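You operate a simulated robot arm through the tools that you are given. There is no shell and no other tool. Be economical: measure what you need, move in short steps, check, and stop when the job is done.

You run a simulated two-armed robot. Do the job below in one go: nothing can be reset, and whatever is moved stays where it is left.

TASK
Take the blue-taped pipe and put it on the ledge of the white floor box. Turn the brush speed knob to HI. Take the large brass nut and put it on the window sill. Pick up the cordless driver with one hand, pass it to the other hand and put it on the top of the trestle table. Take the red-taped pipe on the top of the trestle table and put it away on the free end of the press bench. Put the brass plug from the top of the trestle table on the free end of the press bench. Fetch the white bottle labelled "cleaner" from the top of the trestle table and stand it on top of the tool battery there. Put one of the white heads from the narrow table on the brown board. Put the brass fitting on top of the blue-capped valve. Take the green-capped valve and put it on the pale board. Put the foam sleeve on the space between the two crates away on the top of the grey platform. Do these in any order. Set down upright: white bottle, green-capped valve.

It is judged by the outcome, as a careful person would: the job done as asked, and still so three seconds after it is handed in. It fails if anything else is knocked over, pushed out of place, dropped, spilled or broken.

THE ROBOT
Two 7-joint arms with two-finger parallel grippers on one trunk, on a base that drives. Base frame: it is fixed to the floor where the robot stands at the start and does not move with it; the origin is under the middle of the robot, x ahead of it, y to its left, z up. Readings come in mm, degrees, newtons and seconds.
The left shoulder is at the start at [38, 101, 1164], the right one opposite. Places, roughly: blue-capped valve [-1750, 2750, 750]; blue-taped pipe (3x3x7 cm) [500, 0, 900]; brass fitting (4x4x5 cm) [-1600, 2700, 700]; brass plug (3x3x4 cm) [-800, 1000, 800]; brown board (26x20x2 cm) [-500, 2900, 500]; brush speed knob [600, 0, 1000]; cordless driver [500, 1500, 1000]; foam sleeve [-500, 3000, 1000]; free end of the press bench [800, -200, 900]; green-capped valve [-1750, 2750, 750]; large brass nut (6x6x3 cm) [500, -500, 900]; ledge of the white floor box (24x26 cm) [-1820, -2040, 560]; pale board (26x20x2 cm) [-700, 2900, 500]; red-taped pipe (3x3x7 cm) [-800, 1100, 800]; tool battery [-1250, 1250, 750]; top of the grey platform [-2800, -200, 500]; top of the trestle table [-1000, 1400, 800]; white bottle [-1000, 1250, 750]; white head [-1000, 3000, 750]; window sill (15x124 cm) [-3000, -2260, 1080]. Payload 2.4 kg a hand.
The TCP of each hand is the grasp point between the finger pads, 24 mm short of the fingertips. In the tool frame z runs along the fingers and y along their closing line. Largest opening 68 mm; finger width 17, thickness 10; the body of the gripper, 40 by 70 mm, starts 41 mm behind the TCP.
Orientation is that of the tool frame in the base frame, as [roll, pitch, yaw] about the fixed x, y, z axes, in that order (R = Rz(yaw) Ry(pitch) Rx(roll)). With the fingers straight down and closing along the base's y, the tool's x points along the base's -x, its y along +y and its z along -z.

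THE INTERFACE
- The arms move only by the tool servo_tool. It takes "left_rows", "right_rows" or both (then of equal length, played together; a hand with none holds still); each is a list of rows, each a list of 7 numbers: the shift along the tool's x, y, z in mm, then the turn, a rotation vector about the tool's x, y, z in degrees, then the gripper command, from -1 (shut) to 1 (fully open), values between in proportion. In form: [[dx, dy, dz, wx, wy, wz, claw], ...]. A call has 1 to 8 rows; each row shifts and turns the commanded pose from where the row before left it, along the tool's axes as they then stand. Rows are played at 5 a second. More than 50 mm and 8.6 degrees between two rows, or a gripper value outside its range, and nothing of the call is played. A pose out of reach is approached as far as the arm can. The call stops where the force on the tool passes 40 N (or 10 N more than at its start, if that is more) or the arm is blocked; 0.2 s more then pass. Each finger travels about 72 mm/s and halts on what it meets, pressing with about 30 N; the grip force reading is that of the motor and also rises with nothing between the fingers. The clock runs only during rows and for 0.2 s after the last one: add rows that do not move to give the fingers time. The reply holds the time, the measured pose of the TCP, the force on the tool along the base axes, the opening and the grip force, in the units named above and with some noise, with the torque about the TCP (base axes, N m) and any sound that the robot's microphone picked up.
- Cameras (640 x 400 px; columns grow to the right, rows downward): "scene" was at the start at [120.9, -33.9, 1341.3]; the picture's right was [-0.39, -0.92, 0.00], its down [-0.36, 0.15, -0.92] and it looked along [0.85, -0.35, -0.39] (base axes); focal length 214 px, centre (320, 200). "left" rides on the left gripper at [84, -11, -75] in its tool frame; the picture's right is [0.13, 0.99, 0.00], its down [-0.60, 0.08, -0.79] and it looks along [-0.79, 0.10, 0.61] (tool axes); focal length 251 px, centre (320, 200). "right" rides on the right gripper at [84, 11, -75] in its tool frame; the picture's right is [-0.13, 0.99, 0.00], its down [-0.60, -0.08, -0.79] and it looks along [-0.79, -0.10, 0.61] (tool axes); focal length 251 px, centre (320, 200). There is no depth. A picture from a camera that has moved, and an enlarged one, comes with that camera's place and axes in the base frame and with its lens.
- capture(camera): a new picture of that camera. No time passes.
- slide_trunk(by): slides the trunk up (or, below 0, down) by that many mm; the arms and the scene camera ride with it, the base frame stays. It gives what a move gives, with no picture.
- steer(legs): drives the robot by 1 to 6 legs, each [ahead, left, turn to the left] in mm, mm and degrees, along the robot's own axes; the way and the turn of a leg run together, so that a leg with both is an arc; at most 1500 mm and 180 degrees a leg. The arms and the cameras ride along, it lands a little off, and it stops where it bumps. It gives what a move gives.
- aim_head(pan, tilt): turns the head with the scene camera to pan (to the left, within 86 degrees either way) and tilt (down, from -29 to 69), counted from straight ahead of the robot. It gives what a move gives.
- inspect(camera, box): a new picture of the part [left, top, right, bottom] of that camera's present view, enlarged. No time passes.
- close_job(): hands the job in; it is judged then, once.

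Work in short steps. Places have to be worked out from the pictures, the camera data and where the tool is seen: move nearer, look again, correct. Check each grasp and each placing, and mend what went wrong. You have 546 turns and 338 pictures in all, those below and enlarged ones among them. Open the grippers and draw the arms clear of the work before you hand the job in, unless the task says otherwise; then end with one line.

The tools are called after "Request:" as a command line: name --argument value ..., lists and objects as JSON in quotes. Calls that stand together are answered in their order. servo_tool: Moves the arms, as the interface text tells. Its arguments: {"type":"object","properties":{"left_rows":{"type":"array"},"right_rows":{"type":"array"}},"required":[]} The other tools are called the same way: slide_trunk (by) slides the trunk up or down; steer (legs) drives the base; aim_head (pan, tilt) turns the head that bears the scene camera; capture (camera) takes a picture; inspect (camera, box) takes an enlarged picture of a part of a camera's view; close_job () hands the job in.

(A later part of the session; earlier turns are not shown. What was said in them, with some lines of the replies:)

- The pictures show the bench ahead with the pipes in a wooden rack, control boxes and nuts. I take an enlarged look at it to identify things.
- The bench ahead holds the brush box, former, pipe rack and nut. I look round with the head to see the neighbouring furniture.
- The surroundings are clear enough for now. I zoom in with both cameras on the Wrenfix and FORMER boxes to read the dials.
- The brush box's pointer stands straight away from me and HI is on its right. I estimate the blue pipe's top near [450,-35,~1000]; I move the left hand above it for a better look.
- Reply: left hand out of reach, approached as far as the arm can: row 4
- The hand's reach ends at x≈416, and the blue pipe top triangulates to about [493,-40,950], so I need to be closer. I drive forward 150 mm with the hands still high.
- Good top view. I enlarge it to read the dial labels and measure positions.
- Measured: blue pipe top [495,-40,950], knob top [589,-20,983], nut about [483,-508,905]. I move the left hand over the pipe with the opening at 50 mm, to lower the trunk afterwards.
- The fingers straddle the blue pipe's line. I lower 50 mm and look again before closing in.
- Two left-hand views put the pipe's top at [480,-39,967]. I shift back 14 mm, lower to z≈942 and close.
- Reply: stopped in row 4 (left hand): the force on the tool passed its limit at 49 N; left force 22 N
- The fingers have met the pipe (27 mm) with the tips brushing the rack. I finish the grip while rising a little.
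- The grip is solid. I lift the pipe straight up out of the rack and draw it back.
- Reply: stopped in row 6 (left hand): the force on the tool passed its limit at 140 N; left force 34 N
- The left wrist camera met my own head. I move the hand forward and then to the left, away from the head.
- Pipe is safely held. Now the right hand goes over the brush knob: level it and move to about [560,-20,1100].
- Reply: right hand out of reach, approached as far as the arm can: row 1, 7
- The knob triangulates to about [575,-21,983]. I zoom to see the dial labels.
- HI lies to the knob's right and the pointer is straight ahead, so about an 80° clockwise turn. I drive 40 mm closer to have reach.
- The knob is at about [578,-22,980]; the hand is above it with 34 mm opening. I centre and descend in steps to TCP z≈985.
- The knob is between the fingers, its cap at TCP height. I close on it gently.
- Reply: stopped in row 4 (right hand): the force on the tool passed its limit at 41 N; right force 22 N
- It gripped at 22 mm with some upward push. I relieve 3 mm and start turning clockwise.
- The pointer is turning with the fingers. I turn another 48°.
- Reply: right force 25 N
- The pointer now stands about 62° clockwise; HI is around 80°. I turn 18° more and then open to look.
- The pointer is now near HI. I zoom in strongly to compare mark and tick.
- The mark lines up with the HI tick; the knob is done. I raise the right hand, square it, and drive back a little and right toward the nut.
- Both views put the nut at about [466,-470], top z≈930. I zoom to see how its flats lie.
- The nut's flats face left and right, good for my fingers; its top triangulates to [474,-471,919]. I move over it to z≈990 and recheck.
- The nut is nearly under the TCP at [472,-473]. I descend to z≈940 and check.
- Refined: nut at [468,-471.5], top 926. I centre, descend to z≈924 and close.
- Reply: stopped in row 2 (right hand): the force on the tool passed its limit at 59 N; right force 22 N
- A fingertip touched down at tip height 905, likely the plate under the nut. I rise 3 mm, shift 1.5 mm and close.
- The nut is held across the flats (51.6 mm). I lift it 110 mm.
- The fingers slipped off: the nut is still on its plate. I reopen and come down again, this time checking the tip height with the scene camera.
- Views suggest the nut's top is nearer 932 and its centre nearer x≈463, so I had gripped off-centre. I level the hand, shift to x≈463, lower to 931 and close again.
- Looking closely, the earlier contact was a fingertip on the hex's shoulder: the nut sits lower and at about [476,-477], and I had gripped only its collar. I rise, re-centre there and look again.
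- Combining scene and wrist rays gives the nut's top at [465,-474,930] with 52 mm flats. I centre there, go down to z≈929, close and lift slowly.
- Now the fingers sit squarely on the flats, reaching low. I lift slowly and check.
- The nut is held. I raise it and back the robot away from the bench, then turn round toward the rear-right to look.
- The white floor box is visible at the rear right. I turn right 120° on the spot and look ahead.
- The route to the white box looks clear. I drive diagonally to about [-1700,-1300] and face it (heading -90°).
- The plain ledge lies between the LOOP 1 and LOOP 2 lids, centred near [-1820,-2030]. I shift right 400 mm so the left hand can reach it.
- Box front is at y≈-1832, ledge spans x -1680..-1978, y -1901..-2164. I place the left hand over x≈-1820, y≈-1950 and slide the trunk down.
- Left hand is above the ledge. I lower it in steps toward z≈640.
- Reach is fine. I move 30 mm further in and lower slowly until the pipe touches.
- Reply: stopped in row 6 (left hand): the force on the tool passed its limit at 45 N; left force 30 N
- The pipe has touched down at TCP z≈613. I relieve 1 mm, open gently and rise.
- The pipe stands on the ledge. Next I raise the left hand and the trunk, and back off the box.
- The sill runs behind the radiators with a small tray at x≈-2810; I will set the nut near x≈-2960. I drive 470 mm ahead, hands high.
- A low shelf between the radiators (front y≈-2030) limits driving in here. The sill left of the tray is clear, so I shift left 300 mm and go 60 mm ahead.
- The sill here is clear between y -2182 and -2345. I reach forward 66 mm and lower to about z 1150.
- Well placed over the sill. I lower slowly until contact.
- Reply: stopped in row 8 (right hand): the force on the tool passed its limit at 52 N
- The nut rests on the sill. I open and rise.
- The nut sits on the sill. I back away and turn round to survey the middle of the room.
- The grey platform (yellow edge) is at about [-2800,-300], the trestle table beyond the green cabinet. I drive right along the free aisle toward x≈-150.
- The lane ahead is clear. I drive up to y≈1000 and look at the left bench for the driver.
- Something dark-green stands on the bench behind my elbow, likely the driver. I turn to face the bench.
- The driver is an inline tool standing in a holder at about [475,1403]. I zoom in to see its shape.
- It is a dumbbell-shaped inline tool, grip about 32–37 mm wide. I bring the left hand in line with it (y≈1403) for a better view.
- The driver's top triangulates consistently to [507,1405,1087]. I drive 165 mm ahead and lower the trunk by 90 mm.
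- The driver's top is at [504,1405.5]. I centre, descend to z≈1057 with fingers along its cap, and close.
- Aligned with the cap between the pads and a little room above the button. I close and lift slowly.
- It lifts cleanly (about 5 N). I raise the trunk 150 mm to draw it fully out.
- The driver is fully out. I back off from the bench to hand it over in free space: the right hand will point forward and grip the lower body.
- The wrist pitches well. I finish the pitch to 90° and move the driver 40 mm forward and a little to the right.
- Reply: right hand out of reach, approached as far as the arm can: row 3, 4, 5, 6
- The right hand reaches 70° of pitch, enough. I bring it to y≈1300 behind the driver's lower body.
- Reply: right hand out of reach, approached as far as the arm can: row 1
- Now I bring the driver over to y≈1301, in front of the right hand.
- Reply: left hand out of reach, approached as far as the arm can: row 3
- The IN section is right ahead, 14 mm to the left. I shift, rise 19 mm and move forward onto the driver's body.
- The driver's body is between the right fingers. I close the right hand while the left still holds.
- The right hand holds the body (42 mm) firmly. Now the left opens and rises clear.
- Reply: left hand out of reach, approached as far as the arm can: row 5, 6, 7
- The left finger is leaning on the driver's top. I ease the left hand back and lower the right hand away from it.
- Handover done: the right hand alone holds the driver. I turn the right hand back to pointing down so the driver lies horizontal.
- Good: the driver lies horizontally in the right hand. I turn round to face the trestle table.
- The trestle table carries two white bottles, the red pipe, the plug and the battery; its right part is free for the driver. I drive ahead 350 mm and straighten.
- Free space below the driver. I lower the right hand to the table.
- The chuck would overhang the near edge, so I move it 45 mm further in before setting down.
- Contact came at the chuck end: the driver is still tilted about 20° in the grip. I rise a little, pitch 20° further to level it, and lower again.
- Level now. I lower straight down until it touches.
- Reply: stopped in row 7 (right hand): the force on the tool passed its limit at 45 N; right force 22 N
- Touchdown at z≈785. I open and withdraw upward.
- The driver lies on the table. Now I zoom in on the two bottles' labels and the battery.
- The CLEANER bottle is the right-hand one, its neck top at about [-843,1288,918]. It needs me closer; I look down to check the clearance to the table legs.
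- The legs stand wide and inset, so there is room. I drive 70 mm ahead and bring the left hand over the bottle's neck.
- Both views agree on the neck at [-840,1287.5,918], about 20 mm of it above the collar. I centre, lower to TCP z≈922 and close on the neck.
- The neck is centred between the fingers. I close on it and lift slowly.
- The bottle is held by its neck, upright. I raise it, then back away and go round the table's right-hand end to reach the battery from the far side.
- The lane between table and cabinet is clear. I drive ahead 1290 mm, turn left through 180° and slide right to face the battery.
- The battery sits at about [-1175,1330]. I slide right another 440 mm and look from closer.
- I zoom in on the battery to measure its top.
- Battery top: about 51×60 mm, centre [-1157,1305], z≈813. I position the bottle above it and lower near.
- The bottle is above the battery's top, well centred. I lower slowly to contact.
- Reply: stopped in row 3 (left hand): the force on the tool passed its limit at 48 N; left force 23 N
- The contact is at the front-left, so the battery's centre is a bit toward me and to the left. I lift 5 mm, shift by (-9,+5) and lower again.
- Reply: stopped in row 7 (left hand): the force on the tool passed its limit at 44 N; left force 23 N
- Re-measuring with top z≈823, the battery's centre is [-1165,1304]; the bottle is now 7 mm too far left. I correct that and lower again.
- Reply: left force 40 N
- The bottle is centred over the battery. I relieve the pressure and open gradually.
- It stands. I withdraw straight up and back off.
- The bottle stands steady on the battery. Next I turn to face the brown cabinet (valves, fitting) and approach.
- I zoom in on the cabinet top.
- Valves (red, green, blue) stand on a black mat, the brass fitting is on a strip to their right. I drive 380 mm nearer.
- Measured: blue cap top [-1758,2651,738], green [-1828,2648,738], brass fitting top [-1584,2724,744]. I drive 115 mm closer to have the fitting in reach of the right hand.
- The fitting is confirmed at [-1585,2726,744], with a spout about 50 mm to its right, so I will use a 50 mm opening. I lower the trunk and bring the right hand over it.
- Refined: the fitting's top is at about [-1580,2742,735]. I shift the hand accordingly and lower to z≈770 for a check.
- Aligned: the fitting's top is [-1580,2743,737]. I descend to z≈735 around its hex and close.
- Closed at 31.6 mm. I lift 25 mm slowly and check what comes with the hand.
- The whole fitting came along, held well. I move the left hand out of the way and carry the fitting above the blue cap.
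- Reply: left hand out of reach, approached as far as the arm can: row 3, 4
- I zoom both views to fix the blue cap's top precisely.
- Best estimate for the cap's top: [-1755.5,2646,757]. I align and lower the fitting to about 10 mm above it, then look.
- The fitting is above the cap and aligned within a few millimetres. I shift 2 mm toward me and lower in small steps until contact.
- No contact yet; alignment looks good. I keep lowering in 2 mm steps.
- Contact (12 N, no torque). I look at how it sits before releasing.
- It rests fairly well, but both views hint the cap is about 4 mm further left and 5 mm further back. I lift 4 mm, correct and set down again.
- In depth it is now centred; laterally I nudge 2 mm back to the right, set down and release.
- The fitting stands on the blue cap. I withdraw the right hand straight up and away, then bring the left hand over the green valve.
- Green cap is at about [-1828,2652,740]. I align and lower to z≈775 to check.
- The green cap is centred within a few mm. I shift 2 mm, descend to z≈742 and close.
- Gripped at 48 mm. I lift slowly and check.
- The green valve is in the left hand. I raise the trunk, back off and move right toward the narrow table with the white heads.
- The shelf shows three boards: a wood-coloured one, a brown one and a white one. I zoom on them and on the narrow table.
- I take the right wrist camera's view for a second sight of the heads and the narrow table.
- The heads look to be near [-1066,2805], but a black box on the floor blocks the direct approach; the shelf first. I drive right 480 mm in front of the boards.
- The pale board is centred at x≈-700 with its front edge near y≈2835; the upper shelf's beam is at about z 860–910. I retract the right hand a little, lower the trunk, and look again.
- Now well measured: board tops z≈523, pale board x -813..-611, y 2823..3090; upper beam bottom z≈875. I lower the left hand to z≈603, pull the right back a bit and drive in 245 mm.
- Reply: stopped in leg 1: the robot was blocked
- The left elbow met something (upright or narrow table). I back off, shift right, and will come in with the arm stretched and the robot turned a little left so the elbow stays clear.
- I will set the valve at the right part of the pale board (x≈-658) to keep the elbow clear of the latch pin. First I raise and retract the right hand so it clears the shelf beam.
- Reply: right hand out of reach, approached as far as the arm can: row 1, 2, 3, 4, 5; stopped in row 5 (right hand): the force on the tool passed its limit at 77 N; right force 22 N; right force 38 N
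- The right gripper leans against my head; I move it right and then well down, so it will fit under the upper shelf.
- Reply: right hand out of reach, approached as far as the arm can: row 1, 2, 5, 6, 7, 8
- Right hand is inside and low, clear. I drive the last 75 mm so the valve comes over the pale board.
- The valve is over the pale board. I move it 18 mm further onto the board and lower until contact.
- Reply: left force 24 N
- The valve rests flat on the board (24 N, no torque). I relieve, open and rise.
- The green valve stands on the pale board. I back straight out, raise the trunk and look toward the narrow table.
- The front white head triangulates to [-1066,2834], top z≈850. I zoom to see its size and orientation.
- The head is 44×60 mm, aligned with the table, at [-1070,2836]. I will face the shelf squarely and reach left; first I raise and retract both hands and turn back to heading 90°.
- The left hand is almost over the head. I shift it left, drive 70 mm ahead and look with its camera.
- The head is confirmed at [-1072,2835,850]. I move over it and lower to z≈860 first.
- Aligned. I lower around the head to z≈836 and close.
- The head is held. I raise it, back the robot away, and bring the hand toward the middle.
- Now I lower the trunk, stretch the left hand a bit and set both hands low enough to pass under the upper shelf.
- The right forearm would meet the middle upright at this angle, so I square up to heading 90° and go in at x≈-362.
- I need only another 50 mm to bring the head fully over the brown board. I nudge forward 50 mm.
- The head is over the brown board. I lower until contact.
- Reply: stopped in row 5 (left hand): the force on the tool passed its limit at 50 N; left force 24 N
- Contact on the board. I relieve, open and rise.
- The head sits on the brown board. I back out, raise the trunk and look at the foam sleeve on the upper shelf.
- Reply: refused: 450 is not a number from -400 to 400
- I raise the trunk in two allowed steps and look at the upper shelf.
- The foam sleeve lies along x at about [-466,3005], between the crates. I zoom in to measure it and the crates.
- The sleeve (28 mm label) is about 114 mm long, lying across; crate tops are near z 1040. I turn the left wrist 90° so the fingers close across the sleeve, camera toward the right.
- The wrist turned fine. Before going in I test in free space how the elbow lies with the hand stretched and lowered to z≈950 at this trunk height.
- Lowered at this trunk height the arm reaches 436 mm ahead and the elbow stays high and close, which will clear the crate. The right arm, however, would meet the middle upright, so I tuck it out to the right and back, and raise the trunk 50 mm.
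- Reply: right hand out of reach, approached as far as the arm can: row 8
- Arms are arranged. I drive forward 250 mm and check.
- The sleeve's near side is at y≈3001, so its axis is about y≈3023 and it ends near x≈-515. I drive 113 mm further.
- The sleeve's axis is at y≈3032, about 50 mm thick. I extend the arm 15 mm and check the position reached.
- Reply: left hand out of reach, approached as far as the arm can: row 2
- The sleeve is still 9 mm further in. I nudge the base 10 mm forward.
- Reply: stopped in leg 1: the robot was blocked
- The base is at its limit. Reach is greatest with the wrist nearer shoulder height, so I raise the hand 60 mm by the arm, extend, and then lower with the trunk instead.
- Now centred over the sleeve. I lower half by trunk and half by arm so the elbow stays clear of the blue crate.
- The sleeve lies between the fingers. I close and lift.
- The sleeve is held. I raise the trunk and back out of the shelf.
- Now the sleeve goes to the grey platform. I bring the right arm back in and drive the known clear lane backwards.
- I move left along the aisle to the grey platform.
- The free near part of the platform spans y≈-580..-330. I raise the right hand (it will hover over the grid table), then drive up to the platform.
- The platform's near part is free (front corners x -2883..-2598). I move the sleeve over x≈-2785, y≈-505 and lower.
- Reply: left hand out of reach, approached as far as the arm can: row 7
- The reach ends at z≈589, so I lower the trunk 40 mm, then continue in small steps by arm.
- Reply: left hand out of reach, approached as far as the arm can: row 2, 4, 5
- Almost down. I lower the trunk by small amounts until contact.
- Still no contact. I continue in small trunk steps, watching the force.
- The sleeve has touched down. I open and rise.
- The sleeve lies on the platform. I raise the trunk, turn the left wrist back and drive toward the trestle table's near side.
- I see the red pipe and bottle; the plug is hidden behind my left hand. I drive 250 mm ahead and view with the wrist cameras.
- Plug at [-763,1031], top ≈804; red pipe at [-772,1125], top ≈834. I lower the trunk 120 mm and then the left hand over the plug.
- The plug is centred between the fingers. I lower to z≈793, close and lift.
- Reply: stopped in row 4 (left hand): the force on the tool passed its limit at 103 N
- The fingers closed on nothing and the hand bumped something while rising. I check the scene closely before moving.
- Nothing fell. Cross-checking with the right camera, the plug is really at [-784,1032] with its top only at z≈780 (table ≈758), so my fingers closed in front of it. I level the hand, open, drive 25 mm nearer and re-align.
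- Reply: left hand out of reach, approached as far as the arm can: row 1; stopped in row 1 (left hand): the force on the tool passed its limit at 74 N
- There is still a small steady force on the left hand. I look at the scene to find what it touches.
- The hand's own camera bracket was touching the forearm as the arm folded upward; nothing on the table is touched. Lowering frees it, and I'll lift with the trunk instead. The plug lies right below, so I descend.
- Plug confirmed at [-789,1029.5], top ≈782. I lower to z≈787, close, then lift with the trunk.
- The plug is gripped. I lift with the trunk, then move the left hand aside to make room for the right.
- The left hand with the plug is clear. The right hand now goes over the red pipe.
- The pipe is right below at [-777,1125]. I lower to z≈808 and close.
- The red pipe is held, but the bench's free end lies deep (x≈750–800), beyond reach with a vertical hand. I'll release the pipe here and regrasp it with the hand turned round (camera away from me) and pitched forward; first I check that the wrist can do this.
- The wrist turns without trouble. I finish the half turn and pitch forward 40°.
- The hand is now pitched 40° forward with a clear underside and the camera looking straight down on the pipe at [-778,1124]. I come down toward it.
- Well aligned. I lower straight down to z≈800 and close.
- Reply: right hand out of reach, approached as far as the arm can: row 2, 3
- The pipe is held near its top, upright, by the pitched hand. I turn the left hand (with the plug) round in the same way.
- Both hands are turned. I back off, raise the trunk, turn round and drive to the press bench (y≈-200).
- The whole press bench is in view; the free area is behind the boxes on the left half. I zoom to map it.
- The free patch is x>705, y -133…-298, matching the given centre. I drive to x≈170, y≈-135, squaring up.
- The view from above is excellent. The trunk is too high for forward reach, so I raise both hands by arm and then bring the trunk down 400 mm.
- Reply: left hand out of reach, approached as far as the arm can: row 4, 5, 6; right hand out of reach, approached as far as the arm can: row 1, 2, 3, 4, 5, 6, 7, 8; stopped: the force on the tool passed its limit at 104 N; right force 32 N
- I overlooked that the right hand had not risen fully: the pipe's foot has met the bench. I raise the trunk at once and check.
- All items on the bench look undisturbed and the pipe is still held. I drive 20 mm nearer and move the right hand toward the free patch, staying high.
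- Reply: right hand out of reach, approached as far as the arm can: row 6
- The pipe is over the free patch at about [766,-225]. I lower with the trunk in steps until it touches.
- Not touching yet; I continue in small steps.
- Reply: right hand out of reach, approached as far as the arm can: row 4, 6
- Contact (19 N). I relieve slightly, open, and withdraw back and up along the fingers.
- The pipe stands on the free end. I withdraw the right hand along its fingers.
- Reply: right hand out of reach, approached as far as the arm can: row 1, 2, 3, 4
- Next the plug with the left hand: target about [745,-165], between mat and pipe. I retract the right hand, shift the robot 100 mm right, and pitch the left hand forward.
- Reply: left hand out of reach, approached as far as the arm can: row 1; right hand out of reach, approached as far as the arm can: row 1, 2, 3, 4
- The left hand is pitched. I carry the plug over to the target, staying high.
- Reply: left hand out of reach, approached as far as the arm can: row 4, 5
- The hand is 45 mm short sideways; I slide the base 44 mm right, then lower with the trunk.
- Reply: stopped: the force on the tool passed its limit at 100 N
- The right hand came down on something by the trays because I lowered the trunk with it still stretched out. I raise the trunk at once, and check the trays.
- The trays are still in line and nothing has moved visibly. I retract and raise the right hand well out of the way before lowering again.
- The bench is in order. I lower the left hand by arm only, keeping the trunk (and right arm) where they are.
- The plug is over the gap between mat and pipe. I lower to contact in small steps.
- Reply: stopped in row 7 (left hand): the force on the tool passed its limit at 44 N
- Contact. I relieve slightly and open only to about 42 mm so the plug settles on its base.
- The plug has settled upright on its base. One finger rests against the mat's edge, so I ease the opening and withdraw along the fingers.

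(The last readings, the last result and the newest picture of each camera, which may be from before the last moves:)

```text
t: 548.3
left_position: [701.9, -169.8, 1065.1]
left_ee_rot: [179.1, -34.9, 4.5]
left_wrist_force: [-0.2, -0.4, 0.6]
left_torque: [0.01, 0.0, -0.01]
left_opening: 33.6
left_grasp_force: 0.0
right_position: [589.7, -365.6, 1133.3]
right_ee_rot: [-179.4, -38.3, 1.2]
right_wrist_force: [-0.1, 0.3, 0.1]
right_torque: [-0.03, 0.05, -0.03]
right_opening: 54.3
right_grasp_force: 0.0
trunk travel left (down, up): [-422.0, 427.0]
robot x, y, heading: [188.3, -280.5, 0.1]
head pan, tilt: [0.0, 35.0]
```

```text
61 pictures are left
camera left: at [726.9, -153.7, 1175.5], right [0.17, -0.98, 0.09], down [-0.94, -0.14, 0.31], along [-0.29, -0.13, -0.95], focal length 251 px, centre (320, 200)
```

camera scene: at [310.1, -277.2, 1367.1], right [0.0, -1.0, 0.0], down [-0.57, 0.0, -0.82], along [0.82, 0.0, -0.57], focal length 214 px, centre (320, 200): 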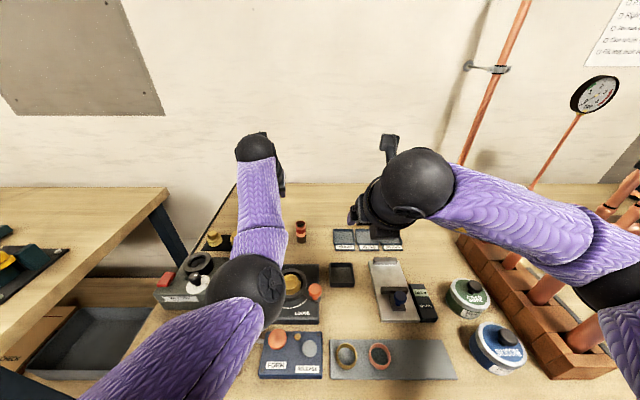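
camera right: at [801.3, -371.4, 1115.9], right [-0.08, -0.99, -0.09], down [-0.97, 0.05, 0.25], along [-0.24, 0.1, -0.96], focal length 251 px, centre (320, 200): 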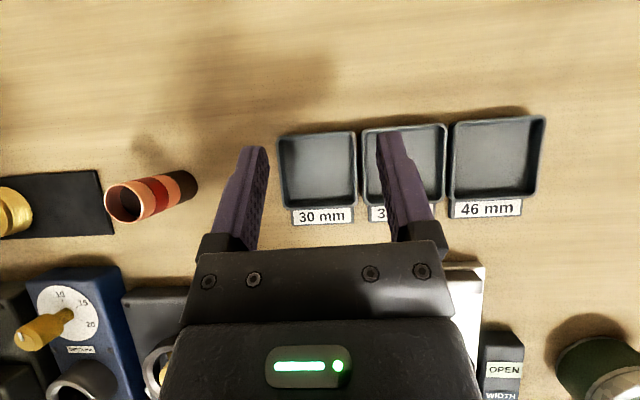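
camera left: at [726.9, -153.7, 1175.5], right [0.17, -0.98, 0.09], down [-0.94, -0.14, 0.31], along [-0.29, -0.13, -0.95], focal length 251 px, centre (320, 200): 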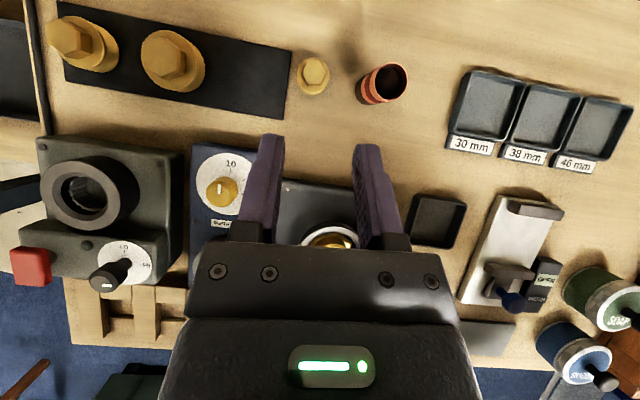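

Plug and pipe both stand on the free end. I re-check the brush knob from here, since my hands passed near it.

Request:
inspect --camera "left" --box '[30, 210, 190, 320]'

Request:
servo_tool --left_rows '[[-20, 0, -30, 0, 0, 0, 0], [-20, 0, -30, 0, 0, 0, 0], [-20, 0, -30, 0, 0, 0, 0], [-20, 0, -30, 0, 0, 0, 0]]'

Request:
steer --legs '[[-350, 0, 0]]'

Request:
aim_head --pan 0 --tilt 40

Request:
capture --camera "scene"

```text
3.64 times, centred on (110, 265) of left
camera zoom: at [726.9, -153.7, 1175.5], right [0.17, -0.98, 0.09], down [-0.94, -0.14, 0.31], along [-0.29, -0.13, -0.95], focal length 914 px, centre (1084, -36)
```

zoom: 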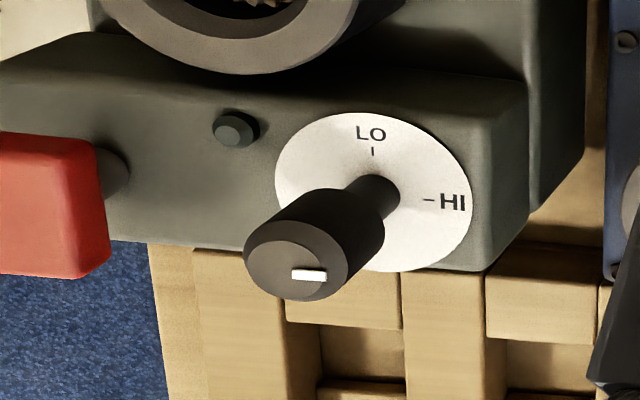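

```text
t: 549.3
left_position: [601.8, -177.0, 1093.7]
left_ee_rot: [179.1, -34.9, 4.7]
left_wrist_force: [-0.3, 0.4, -0.2]
left_torque: [0.01, 0.05, 0.02]
left_opening: 33.9
left_grasp_force: 0.1
left hand out of reach, approached as far as the arm can: row 3, 4
right_position: [589.5, -364.6, 1134.2]
right_ee_rot: [-179.4, -38.3, 1.2]
right_wrist_force: [0.0, 0.2, -0.2]
right_torque: [-0.01, -0.01, -0.01]
right_opening: 54.4
right_grasp_force: 0.0
trunk travel left (down, up): [-422.0, 427.0]
robot x, y, heading: [191.1, -279.5, -0.1]
head pan, tilt: [0.0, 35.0]
```

```text
t: 551.5
left_position: [253.6, -177.8, 1093.0]
left_ee_rot: [179.2, -34.9, 4.7]
left_wrist_force: [0.0, -0.4, 0.1]
left_torque: [-0.04, 0.0, 0.02]
left_opening: 33.9
left_grasp_force: 0.0
right_position: [239.4, -367.1, 1133.4]
right_ee_rot: [-179.4, -38.4, 1.0]
right_wrist_force: [-0.1, 0.3, 0.7]
right_torque: [-0.01, 0.02, -0.01]
right_opening: 54.3
right_grasp_force: 0.0
trunk travel left (down, up): [-422.0, 427.0]
robot x, y, heading: [-156.3, -280.2, -0.1]
head pan, tilt: [0.0, 35.0]
```

```text
t: 552.2
left_position: [253.3, -179.0, 1093.8]
left_ee_rot: [179.1, -34.9, 4.7]
left_wrist_force: [-0.4, -1.1, 0.0]
left_torque: [0.01, -0.02, -0.01]
left_opening: 34.0
left_grasp_force: 0.1
right_position: [240.2, -366.8, 1133.5]
right_ee_rot: [-179.4, -38.3, 1.0]
right_wrist_force: [0.4, -0.2, 0.2]
right_torque: [0.04, 0.04, 0.0]
right_opening: 54.4
right_grasp_force: 0.0
trunk travel left (down, up): [-422.0, 427.0]
robot x, y, heading: [-158.1, -279.5, 0.1]
head pan, tilt: [0.0, 40.0]
```

```text
59 pictures are left
camera scene: at [-42.8, -278.4, 1359.6], right [0.0, -1.0, 0.0], down [-0.64, 0.0, -0.77], along [0.77, 0.0, -0.64], focal length 214 px, centre (320, 200)
```

scene: 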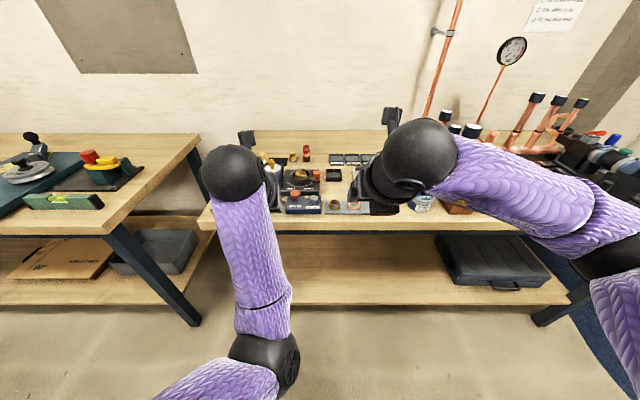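

The knob still points at HI, and the bench is in order with pipe and plug standing. I open both grippers fully; the arms are clear of the work.

Request:
servo_tool --left_rows '[[0, 0, 0, 0, 0, 0, 1], [0, 0, 0, 0, 0, 0, 1], [0, 0, 0, 0, 0, 0, 1]]' --right_rows '[[0, 0, 0, 0, 0, 0, 1], [0, 0, 0, 0, 0, 0, 1], [0, 0, 0, 0, 0, 0, 1]]'

Request:
aim_head --pan 80 --tilt 15

Request:
inspect --camera "scene" --box '[0, 100, 400, 320]'

Request:
steer --legs '[[-150, 0, 0]]'

Request:
aim_head --pan -10 --tilt 25

Request:
inspect --camera "scene" --box '[150, 120, 500, 320]'

```text
t: 553.0
left_position: [253.2, -179.4, 1093.4]
left_ee_rot: [179.2, -34.9, 4.6]
left_wrist_force: [-0.5, -0.4, 0.5]
left_torque: [0.03, -0.04, -0.02]
left_opening: 67.8
left_grasp_force: 0.0
right_position: [240.0, -367.7, 1132.7]
right_ee_rot: [-179.4, -38.3, 1.0]
right_wrist_force: [-0.7, -0.1, -0.5]
right_torque: [0.01, 0.05, -0.01]
right_opening: 68.1
right_grasp_force: 0.2
trunk travel left (down, up): [-422.0, 427.0]
robot x, y, heading: [-156.6, -278.6, 0.3]
head pan, tilt: [0.0, 40.0]
```

```text
t: 554.5
left_position: [253.5, -179.5, 1093.1]
left_ee_rot: [179.2, -34.9, 4.6]
left_wrist_force: [-0.2, -0.2, 0.4]
left_torque: [0.01, 0.05, 0.0]
left_opening: 68.1
left_grasp_force: 0.0
right_position: [239.9, -366.3, 1132.1]
right_ee_rot: [-179.3, -38.3, 1.1]
right_wrist_force: [0.3, 0.6, -0.1]
right_torque: [-0.02, -0.02, 0.03]
right_opening: 68.2
right_grasp_force: 0.0
trunk travel left (down, up): [-422.0, 427.0]
robot x, y, heading: [-159.0, -280.2, 0.1]
head pan, tilt: [80.0, 15.0]
```

```text
1.60 times, centred on (200, 210) of scene
camera zoom: at [-111.7, -186.6, 1399.1], right [0.98, -0.17, 0.0], down [-0.04, -0.26, -0.97], along [0.17, 0.95, -0.26], focal length 343 px, centre (512, 184)
```

zoom: 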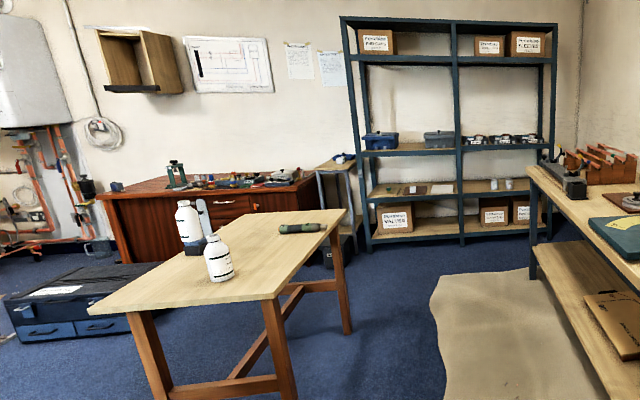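

```text
t: 555.9
left_position: [99.7, -179.8, 1094.3]
left_ee_rot: [179.1, -35.0, 4.5]
left_wrist_force: [1.0, 0.7, 0.6]
left_torque: [-0.01, 0.01, -0.01]
left_opening: 68.1
left_grasp_force: 0.1
right_position: [85.1, -367.8, 1134.6]
right_ee_rot: [-179.4, -38.4, 0.9]
right_wrist_force: [-1.0, 0.1, -0.3]
right_torque: [0.0, -0.03, -0.01]
right_opening: 67.8
right_grasp_force: 0.0
trunk travel left (down, up): [-422.0, 427.0]
robot x, y, heading: [-311.3, -282.1, 0.1]
head pan, tilt: [80.0, 15.0]
```

```text
t: 557.6
left_position: [99.2, -181.1, 1093.6]
left_ee_rot: [179.2, -34.9, 4.5]
left_wrist_force: [-0.6, 0.4, -1.3]
left_torque: [0.0, -0.05, -0.04]
left_opening: 68.0
left_grasp_force: 0.0
right_position: [85.7, -367.1, 1134.3]
right_ee_rot: [-179.4, -38.3, 0.9]
right_wrist_force: [0.1, 0.4, 0.7]
right_torque: [0.04, 0.0, 0.02]
right_opening: 68.1
right_grasp_force: 0.1
trunk travel left (down, up): [-422.0, 427.0]
robot x, y, heading: [-310.8, -281.3, -0.1]
head pan, tilt: [-10.0, 25.0]
```

```text
1.83 times, centred on (325, 220) of scene
camera zoom: at [-190.6, -294.8, 1382.9], right [-0.17, -0.98, 0.0], down [-0.42, 0.07, -0.91], along [0.89, -0.16, -0.42], focal length 392 px, centre (311, 163)
```

zoom: 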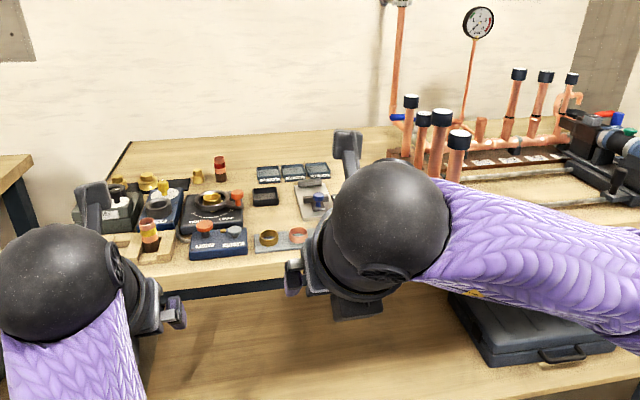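

Everything in view is where it should be: bottle on the battery, driver on the trestle table, pipe and plug on the free end, shelf items in place, hands open and clear. I hand the job in.

Request:
close_job

```text
The job is handed in.
```

All eleven tasks are done and the job is handed in. Twice, lowering the trunk pressed the right hand, or the pipe it held, down onto the press bench. Checks afterwards showed nothing moved or damaged.
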